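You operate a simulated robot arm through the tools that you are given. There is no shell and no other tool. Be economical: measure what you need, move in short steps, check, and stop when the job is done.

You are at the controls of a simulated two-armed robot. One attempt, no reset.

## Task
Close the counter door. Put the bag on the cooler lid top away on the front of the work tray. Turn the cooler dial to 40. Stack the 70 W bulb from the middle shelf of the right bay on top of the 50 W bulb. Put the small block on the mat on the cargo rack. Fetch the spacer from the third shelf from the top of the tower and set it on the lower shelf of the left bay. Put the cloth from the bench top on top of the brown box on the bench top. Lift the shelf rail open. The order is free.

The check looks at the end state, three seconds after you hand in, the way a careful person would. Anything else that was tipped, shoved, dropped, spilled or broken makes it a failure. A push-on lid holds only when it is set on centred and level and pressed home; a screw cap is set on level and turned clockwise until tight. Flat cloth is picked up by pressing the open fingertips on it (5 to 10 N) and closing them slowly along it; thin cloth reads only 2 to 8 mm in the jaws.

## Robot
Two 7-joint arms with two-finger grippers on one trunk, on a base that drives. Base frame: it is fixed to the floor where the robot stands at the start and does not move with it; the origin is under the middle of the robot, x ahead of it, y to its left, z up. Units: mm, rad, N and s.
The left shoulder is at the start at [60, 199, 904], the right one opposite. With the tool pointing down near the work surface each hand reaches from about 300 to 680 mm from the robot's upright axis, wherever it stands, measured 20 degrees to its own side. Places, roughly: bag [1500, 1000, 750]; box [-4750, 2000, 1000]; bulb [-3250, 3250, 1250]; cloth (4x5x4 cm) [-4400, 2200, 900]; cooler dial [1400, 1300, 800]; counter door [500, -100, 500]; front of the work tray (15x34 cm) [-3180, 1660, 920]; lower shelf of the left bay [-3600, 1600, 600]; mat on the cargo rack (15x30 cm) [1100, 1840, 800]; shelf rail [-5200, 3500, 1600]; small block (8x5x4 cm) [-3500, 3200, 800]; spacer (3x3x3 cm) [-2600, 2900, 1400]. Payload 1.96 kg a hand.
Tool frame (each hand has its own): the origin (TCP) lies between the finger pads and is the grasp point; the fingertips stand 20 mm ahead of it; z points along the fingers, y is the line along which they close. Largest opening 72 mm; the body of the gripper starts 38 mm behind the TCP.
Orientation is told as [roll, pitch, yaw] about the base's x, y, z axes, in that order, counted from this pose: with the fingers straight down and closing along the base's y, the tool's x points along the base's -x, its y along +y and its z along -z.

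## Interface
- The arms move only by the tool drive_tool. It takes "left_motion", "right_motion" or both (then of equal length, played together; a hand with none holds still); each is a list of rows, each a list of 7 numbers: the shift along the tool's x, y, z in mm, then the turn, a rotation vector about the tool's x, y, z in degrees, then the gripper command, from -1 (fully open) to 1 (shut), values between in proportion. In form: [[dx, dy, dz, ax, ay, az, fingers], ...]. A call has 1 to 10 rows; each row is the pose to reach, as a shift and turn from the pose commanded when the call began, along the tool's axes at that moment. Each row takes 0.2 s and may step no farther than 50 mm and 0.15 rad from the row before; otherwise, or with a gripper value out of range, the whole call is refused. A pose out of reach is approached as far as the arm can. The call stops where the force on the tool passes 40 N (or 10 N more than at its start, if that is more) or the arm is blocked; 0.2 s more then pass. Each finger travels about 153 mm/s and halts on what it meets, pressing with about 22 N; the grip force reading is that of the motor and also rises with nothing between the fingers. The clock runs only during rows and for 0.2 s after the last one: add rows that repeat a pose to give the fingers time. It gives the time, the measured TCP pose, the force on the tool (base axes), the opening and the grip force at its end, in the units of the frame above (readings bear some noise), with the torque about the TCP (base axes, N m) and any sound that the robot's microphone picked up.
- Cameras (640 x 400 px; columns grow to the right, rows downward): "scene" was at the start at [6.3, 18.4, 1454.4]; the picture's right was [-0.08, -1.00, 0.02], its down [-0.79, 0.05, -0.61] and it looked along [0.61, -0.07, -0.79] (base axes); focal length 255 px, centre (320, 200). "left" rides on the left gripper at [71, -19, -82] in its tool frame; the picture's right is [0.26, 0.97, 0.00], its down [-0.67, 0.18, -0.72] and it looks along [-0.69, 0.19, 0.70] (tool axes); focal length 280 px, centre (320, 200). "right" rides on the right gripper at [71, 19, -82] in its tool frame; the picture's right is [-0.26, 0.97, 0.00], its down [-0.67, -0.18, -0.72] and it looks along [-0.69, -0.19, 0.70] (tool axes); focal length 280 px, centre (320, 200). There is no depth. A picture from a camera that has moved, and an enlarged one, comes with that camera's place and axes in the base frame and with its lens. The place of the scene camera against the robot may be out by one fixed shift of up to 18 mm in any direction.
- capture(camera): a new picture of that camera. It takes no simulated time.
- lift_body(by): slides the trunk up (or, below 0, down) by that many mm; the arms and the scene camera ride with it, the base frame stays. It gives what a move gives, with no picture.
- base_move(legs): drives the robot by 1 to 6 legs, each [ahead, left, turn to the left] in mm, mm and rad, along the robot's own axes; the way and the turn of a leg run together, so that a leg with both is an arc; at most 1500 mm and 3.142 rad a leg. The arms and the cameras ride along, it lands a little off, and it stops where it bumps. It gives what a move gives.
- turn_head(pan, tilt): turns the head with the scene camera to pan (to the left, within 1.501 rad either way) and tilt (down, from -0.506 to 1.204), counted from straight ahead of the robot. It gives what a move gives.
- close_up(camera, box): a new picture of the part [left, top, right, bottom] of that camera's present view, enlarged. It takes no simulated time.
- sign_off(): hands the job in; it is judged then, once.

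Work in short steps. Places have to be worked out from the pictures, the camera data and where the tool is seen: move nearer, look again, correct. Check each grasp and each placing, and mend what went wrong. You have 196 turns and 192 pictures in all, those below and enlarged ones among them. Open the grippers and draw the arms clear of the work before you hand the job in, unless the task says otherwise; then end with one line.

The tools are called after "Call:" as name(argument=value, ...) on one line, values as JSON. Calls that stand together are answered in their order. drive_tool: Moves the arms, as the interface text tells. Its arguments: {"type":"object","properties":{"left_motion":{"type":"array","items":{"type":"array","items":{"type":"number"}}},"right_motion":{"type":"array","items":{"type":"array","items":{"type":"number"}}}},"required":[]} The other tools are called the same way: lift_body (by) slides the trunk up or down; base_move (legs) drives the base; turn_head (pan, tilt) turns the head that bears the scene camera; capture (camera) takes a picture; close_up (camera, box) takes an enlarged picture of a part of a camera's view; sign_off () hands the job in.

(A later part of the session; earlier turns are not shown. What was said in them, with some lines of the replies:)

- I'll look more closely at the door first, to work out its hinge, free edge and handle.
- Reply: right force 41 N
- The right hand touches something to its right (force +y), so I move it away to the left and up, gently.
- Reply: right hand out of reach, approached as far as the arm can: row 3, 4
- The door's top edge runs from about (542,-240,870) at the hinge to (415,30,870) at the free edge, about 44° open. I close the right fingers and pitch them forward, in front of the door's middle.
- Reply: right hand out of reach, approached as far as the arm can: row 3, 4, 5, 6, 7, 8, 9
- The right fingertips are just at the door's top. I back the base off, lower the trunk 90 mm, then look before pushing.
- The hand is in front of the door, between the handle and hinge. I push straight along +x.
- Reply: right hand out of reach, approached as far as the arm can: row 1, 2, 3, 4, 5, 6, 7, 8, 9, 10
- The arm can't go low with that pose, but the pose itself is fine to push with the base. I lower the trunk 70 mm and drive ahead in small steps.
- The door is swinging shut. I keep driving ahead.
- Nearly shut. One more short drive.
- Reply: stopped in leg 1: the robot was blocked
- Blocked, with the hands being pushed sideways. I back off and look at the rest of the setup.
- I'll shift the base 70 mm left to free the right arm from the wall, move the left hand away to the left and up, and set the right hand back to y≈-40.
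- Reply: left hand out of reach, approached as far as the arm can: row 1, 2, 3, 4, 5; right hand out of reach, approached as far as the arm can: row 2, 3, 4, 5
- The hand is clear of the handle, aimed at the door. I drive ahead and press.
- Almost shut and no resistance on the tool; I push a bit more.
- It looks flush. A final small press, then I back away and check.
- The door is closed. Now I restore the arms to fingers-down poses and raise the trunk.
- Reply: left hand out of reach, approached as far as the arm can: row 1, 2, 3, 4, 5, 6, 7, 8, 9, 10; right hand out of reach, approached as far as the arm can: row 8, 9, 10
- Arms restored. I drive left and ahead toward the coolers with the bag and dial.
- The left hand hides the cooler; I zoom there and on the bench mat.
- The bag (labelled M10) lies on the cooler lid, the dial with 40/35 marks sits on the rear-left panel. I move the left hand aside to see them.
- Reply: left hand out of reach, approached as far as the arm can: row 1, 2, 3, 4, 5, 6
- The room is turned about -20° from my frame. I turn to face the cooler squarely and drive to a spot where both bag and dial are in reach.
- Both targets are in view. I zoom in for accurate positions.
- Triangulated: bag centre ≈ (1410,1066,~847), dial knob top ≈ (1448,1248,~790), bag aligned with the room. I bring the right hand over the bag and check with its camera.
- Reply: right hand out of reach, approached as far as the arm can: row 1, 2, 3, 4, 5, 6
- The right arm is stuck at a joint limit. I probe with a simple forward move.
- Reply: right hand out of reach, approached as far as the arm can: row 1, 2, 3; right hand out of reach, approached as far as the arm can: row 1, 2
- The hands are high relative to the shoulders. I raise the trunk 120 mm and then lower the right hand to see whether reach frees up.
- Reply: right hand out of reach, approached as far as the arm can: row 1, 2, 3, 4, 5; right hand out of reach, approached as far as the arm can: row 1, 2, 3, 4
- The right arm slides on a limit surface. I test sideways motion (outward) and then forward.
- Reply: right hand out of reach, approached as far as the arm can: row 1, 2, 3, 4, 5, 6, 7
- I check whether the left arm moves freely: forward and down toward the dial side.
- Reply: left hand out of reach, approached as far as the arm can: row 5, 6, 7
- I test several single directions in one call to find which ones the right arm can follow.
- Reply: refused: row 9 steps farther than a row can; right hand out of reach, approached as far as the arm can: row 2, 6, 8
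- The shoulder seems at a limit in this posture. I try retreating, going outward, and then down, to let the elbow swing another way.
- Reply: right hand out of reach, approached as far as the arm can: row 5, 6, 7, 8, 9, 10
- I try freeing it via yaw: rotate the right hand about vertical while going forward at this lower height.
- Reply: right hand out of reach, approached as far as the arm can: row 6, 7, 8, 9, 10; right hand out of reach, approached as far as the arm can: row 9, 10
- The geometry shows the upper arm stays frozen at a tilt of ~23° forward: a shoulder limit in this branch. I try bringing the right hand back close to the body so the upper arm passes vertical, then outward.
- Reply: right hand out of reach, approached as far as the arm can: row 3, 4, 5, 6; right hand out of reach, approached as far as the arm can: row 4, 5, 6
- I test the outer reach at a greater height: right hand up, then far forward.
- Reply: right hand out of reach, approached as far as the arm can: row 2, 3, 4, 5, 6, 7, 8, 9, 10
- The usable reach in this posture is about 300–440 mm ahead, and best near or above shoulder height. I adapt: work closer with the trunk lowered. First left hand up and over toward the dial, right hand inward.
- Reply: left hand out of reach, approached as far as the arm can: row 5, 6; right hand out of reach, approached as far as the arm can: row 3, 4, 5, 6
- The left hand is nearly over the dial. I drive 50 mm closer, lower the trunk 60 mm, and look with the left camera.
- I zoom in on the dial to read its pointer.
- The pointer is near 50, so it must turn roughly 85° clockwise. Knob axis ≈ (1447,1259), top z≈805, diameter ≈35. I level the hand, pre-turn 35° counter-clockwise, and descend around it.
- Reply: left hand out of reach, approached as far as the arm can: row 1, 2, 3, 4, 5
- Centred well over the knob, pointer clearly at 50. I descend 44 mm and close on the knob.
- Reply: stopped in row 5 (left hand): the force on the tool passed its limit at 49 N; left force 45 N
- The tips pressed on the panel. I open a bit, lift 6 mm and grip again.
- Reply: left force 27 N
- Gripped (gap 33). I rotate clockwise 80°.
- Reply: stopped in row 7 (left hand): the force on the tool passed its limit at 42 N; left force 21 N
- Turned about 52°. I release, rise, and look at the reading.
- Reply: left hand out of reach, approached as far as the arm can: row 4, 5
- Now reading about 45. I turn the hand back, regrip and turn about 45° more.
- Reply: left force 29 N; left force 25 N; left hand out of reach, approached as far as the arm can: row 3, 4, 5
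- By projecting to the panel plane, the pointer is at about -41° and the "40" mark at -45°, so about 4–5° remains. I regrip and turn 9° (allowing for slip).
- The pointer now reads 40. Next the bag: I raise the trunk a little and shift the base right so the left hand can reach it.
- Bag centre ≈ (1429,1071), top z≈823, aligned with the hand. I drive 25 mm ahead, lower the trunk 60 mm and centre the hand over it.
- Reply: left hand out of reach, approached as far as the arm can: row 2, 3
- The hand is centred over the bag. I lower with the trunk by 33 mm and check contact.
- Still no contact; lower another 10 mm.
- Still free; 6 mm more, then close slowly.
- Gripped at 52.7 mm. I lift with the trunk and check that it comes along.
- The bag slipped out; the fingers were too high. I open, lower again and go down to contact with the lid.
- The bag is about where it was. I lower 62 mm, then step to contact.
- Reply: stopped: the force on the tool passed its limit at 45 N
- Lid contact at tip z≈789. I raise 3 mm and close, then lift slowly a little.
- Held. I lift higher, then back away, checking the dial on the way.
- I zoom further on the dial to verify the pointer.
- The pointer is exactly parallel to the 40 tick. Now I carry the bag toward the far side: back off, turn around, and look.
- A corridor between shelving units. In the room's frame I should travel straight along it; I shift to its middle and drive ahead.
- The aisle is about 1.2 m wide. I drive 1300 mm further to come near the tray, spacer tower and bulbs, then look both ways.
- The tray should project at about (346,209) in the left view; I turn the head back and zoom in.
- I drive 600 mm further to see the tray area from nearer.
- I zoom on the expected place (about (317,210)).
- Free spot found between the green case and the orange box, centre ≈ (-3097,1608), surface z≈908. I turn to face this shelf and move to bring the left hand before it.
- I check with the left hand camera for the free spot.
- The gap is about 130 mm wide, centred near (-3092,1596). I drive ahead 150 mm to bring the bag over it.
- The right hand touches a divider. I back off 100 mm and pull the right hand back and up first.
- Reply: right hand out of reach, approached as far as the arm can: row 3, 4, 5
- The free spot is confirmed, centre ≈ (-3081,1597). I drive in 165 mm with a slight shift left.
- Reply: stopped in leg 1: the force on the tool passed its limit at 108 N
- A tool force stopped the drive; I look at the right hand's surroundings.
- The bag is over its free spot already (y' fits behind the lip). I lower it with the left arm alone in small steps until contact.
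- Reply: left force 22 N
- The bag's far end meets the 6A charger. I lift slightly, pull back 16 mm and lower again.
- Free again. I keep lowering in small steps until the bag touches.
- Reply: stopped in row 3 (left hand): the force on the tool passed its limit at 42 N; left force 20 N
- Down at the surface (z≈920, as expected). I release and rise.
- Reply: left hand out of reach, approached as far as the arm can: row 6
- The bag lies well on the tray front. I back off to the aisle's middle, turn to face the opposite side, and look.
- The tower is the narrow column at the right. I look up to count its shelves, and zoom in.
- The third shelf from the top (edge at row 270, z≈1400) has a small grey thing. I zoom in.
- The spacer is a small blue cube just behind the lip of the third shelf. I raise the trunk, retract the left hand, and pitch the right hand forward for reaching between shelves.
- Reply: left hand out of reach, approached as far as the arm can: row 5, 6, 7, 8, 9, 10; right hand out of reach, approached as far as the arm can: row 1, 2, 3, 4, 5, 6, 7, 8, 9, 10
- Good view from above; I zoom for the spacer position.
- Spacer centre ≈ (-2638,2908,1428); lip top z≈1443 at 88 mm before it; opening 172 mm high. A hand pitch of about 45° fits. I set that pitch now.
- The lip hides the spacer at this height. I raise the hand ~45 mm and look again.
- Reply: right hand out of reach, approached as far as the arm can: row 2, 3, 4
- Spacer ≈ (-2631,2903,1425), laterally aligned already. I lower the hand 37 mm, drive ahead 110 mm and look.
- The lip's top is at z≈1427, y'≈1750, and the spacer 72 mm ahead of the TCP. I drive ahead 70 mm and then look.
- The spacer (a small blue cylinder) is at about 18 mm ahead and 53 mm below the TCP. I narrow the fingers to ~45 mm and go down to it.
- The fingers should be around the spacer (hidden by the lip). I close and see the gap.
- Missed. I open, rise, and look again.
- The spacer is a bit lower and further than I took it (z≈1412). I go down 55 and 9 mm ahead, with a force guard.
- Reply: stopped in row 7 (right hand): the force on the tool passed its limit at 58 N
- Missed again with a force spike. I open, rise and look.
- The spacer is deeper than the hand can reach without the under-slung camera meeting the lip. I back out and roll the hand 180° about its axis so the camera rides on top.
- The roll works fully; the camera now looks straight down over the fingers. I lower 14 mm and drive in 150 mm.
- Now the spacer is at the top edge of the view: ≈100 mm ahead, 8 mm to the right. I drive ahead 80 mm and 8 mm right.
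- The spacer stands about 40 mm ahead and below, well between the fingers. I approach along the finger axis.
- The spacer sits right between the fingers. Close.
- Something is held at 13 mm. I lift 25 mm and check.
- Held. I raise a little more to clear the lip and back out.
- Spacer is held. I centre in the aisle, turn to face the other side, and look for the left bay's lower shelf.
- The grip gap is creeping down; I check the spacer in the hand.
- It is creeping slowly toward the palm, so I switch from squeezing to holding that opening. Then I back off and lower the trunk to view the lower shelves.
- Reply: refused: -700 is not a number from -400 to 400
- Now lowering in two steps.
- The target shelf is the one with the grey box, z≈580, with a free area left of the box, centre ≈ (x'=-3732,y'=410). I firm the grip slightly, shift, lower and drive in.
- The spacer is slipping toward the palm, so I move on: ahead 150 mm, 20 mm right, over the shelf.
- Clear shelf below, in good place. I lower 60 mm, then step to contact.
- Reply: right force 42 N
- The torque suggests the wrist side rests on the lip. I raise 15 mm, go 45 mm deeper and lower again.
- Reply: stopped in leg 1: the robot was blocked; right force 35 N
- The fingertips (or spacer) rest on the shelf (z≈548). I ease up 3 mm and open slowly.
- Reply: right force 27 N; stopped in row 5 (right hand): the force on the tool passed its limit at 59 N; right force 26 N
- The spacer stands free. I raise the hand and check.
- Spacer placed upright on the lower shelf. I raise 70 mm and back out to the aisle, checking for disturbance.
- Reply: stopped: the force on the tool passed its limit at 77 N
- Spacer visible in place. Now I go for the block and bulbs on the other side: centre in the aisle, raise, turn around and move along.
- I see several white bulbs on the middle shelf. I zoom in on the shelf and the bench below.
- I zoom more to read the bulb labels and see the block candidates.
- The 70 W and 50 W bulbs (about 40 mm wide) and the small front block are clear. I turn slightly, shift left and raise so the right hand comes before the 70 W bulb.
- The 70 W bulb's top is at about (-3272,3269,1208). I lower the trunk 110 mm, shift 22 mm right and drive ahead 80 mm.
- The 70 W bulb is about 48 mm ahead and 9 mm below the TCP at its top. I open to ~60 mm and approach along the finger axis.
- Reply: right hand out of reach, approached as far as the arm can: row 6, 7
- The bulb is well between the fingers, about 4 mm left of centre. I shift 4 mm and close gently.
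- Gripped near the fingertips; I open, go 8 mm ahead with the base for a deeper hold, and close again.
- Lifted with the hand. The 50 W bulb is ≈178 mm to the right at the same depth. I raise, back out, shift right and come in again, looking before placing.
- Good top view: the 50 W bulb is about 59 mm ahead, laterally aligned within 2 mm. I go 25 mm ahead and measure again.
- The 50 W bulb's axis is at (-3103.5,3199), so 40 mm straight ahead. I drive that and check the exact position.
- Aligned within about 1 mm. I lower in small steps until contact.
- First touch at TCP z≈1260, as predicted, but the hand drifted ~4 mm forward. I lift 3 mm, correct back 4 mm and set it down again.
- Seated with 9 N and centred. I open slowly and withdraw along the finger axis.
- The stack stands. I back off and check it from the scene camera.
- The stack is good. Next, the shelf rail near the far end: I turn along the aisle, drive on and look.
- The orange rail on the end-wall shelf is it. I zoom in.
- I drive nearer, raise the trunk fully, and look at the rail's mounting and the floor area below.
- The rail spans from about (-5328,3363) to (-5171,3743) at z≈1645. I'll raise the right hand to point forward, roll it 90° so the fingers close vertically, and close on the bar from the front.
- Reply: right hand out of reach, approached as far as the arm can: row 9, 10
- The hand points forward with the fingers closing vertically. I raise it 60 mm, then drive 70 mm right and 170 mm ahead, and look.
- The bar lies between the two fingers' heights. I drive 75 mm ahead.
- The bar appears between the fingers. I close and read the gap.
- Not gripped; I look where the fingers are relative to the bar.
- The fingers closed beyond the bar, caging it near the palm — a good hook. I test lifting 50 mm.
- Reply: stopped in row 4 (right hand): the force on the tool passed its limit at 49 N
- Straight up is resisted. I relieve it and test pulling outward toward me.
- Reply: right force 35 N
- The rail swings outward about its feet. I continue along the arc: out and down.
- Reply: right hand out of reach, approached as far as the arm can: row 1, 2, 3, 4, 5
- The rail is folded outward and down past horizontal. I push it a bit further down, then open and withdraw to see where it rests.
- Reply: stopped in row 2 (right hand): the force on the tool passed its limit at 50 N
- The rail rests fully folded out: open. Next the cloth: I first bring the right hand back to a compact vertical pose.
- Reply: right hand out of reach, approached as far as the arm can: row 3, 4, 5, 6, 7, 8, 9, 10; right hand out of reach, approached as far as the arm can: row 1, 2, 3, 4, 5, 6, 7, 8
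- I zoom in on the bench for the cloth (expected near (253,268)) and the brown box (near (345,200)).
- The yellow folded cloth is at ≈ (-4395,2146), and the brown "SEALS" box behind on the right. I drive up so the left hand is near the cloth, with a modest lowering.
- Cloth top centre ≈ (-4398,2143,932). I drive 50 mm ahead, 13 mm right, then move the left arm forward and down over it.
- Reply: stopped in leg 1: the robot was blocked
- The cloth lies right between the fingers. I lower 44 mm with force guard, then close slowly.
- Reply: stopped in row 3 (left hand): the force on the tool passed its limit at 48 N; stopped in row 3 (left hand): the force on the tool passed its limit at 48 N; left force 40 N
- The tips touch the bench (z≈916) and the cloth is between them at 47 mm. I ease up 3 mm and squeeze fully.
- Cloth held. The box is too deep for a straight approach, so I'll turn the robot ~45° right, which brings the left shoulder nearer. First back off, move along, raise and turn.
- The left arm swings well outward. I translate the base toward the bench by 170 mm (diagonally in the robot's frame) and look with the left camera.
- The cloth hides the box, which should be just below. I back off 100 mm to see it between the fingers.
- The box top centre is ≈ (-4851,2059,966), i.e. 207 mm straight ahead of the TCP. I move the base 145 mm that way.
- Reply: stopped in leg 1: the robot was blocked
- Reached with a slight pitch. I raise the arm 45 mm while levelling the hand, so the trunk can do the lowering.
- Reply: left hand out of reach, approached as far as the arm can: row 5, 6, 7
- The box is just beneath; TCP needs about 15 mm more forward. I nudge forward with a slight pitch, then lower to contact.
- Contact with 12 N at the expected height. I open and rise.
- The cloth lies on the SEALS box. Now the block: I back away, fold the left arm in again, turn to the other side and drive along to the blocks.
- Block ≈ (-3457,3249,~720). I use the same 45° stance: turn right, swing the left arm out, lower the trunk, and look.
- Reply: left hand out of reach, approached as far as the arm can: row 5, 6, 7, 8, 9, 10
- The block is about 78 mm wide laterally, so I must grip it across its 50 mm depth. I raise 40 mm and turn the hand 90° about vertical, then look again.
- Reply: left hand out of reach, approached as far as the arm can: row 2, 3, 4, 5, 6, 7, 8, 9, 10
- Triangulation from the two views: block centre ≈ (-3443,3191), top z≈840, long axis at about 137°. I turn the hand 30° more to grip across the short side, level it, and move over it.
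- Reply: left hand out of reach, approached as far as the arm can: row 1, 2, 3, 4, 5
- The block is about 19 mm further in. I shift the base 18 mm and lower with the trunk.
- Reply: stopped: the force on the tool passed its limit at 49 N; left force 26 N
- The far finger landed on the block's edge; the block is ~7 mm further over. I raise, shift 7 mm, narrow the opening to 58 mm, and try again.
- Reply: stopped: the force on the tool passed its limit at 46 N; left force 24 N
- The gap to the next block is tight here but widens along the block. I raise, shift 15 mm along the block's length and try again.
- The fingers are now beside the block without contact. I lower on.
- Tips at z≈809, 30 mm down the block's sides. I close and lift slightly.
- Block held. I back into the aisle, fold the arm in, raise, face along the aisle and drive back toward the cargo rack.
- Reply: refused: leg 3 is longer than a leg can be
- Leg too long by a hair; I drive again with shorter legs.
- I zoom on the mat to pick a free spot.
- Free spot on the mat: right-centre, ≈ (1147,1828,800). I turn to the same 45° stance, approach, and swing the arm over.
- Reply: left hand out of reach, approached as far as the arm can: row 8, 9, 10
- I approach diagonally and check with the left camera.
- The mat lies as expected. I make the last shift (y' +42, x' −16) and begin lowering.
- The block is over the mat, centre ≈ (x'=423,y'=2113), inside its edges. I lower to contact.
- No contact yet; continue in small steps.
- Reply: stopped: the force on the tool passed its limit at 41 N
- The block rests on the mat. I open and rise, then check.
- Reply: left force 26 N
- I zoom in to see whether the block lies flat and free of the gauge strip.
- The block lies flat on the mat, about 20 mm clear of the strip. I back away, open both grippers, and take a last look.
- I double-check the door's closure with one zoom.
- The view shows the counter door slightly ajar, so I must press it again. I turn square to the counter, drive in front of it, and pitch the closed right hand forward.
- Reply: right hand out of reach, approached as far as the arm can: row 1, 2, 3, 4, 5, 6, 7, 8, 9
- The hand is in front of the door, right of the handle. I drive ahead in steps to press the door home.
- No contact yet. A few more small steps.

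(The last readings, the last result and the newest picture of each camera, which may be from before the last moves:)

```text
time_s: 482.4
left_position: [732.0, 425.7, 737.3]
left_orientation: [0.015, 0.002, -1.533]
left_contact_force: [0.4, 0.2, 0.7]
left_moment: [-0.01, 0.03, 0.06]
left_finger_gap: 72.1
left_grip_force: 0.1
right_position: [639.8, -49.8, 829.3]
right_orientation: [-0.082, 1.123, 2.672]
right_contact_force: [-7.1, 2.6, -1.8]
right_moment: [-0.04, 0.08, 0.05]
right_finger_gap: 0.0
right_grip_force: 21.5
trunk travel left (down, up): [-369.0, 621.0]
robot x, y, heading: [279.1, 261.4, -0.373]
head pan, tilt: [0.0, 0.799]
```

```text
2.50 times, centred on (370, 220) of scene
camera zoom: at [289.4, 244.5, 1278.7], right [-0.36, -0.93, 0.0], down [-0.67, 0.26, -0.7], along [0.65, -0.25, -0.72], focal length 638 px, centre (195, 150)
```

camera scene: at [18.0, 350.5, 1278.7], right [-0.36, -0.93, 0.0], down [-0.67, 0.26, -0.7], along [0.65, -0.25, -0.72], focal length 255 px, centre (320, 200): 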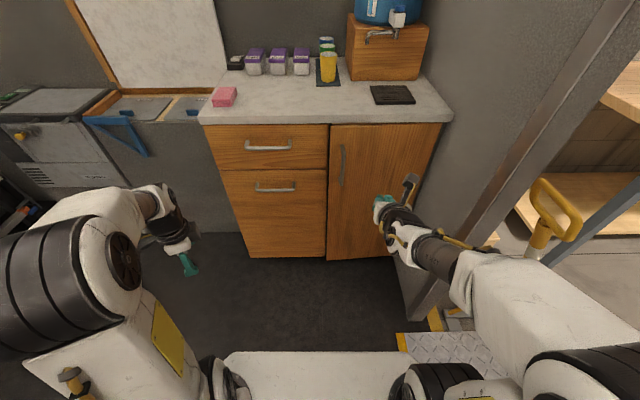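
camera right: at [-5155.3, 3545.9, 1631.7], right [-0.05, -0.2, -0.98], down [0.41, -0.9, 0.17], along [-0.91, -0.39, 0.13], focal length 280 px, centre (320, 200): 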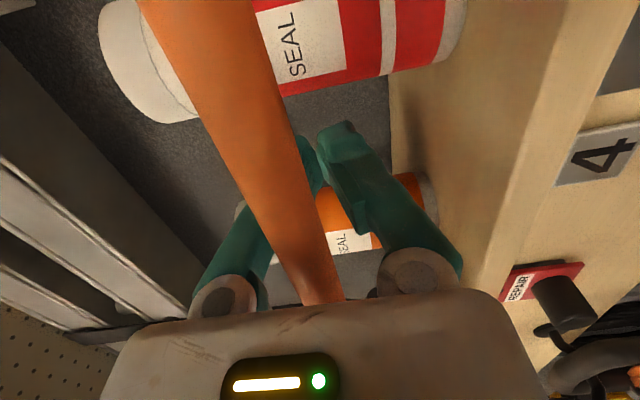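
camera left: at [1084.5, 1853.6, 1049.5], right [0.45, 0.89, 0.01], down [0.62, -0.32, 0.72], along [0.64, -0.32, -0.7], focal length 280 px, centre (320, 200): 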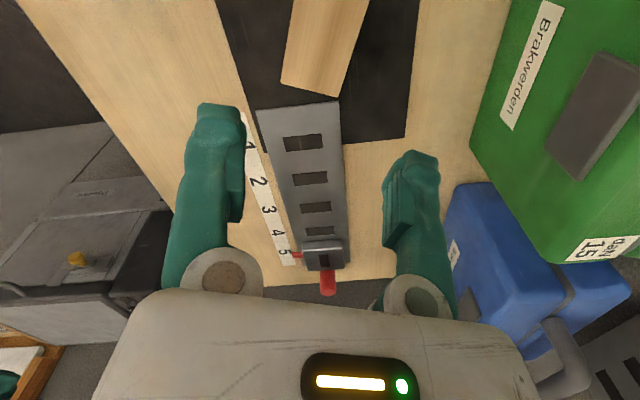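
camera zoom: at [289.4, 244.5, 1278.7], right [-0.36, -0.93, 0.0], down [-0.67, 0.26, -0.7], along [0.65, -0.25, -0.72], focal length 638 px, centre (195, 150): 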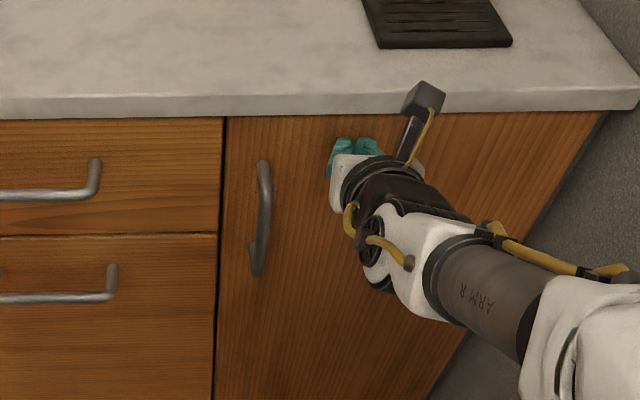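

Now in contact (7 N) and the door looks flush. One more press, then I back away and check obliquely.

Call:
base_move(legs=[[12, 0, 0]])

Call:
base_move(legs=[[-350, 0, 0]])

Call:
base_move(legs=[[0, 450, 0]])

Call:
turn_head(pan=-0.7, tilt=0.7)

Call:
close_up(camera="scene", box=[200, 80, 500, 320])

```text
time_s: 483.1
left_position: [734.0, 424.0, 738.7]
left_orientation: [0.015, 0.001, -1.534]
left_contact_force: [0.0, -0.2, 0.3]
left_moment: [-0.01, 0.0, -0.01]
left_finger_gap: 71.9
left_grip_force: 0.0
right_position: [639.0, -50.1, 828.1]
right_orientation: [-0.075, 1.116, 2.677]
right_contact_force: [-23.2, 8.7, 9.8]
right_moment: [-0.07, -0.17, 0.15]
right_finger_gap: 0.0
right_grip_force: 22.6
trunk travel left (down, up): [-369.0, 621.0]
robot x, y, heading: [285.3, 255.3, -0.377]
head pan, tilt: [0.0, 0.799]
stopped in leg 1: the force on the tool passed its limit at 55 N (the readings are from after the stop); the commanded pose is now the measured one
```

```text
time_s: 485.4
left_position: [418.1, 548.6, 738.2]
left_orientation: [0.013, 0.001, -1.531]
left_contact_force: [-0.8, 0.3, 0.7]
left_moment: [0.03, -0.02, 0.0]
left_finger_gap: 72.2
left_grip_force: 0.0
right_position: [323.7, 74.3, 827.0]
right_orientation: [-0.076, 1.114, 2.677]
right_contact_force: [0.4, -0.1, 0.2]
right_moment: [0.0, -0.01, -0.01]
right_finger_gap: 0.0
right_grip_force: 21.9
trunk travel left (down, up): [-369.0, 621.0]
robot x, y, heading: [-33.9, 385.5, -0.371]
head pan, tilt: [0.0, 0.799]
```

```text
time_s: 488.1
left_position: [582.2, 975.9, 738.2]
left_orientation: [0.011, 0.003, -1.527]
left_contact_force: [0.2, 0.2, 0.9]
left_moment: [0.01, -0.01, -0.01]
left_finger_gap: 71.9
left_grip_force: 0.1
right_position: [491.3, 500.2, 826.9]
right_orientation: [-0.074, 1.114, 2.682]
right_contact_force: [0.1, 1.0, 0.4]
right_moment: [-0.02, -0.02, -0.01]
right_finger_gap: 0.0
right_grip_force: 22.2
trunk travel left (down, up): [-369.0, 621.0]
robot x, y, heading: [131.0, 807.0, -0.371]
head pan, tilt: [0.0, 0.799]
```

```text
time_s: 489.2
left_position: [581.7, 975.8, 738.2]
left_orientation: [0.015, 0.002, -1.526]
left_contact_force: [0.1, -0.7, 0.1]
left_moment: [0.03, 0.02, 0.0]
left_finger_gap: 71.7
left_grip_force: 0.0
right_position: [490.3, 501.3, 826.1]
right_orientation: [-0.076, 1.113, 2.682]
right_contact_force: [-0.6, -0.3, 0.5]
right_moment: [0.01, -0.03, 0.01]
right_finger_gap: 0.0
right_grip_force: 22.2
trunk travel left (down, up): [-369.0, 621.0]
robot x, y, heading: [133.7, 808.0, -0.37]
head pan, tilt: [-0.7, 0.7]
```

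```text
1.67 times, centred on (350, 200) of scene
camera zoom: at [107.5, 746.4, 1286.9], right [-0.88, -0.48, 0.0], down [-0.31, 0.56, -0.76], along [0.37, -0.67, -0.64], focal length 426 px, centre (270, 200)
```

zoom: 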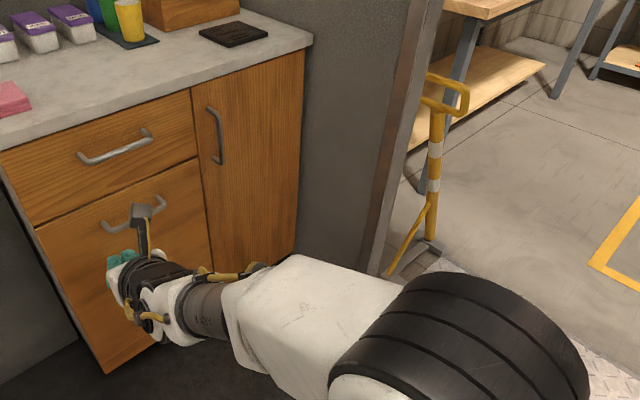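

The door is now flush with the drawers. I open the right gripper, everything is clear of the work, and hand in.

Call:
drive_tool(right_motion=[[0, 0, 0, 0, 0, 0, -1], [0, 0, 0, 0, 0, 0, -1], [0, 0, 0, 0, 0, 0, -1]])

Call:
sign_off()

```text
time_s: 490.0
left_position: [580.9, 976.3, 738.2]
left_orientation: [0.014, 0.001, -1.529]
left_contact_force: [-0.5, 0.2, -0.2]
left_moment: [0.0, -0.03, 0.03]
left_finger_gap: 71.7
left_grip_force: 0.0
right_position: [491.0, 499.9, 827.5]
right_orientation: [-0.076, 1.113, 2.683]
right_contact_force: [0.2, -1.0, 0.0]
right_moment: [0.06, 0.03, 0.01]
right_finger_gap: 72.0
right_grip_force: 0.0
trunk travel left (down, up): [-369.0, 621.0]
robot x, y, heading: [130.3, 809.5, -0.369]
head pan, tilt: [-0.7, 0.7]
```

```text
The job is handed in.
```

I did all eight jobs and handed in; the one I'm unsure of is the shelf rail, which would not lift straight up, so I swung it outward and down to its stop and took that as open.
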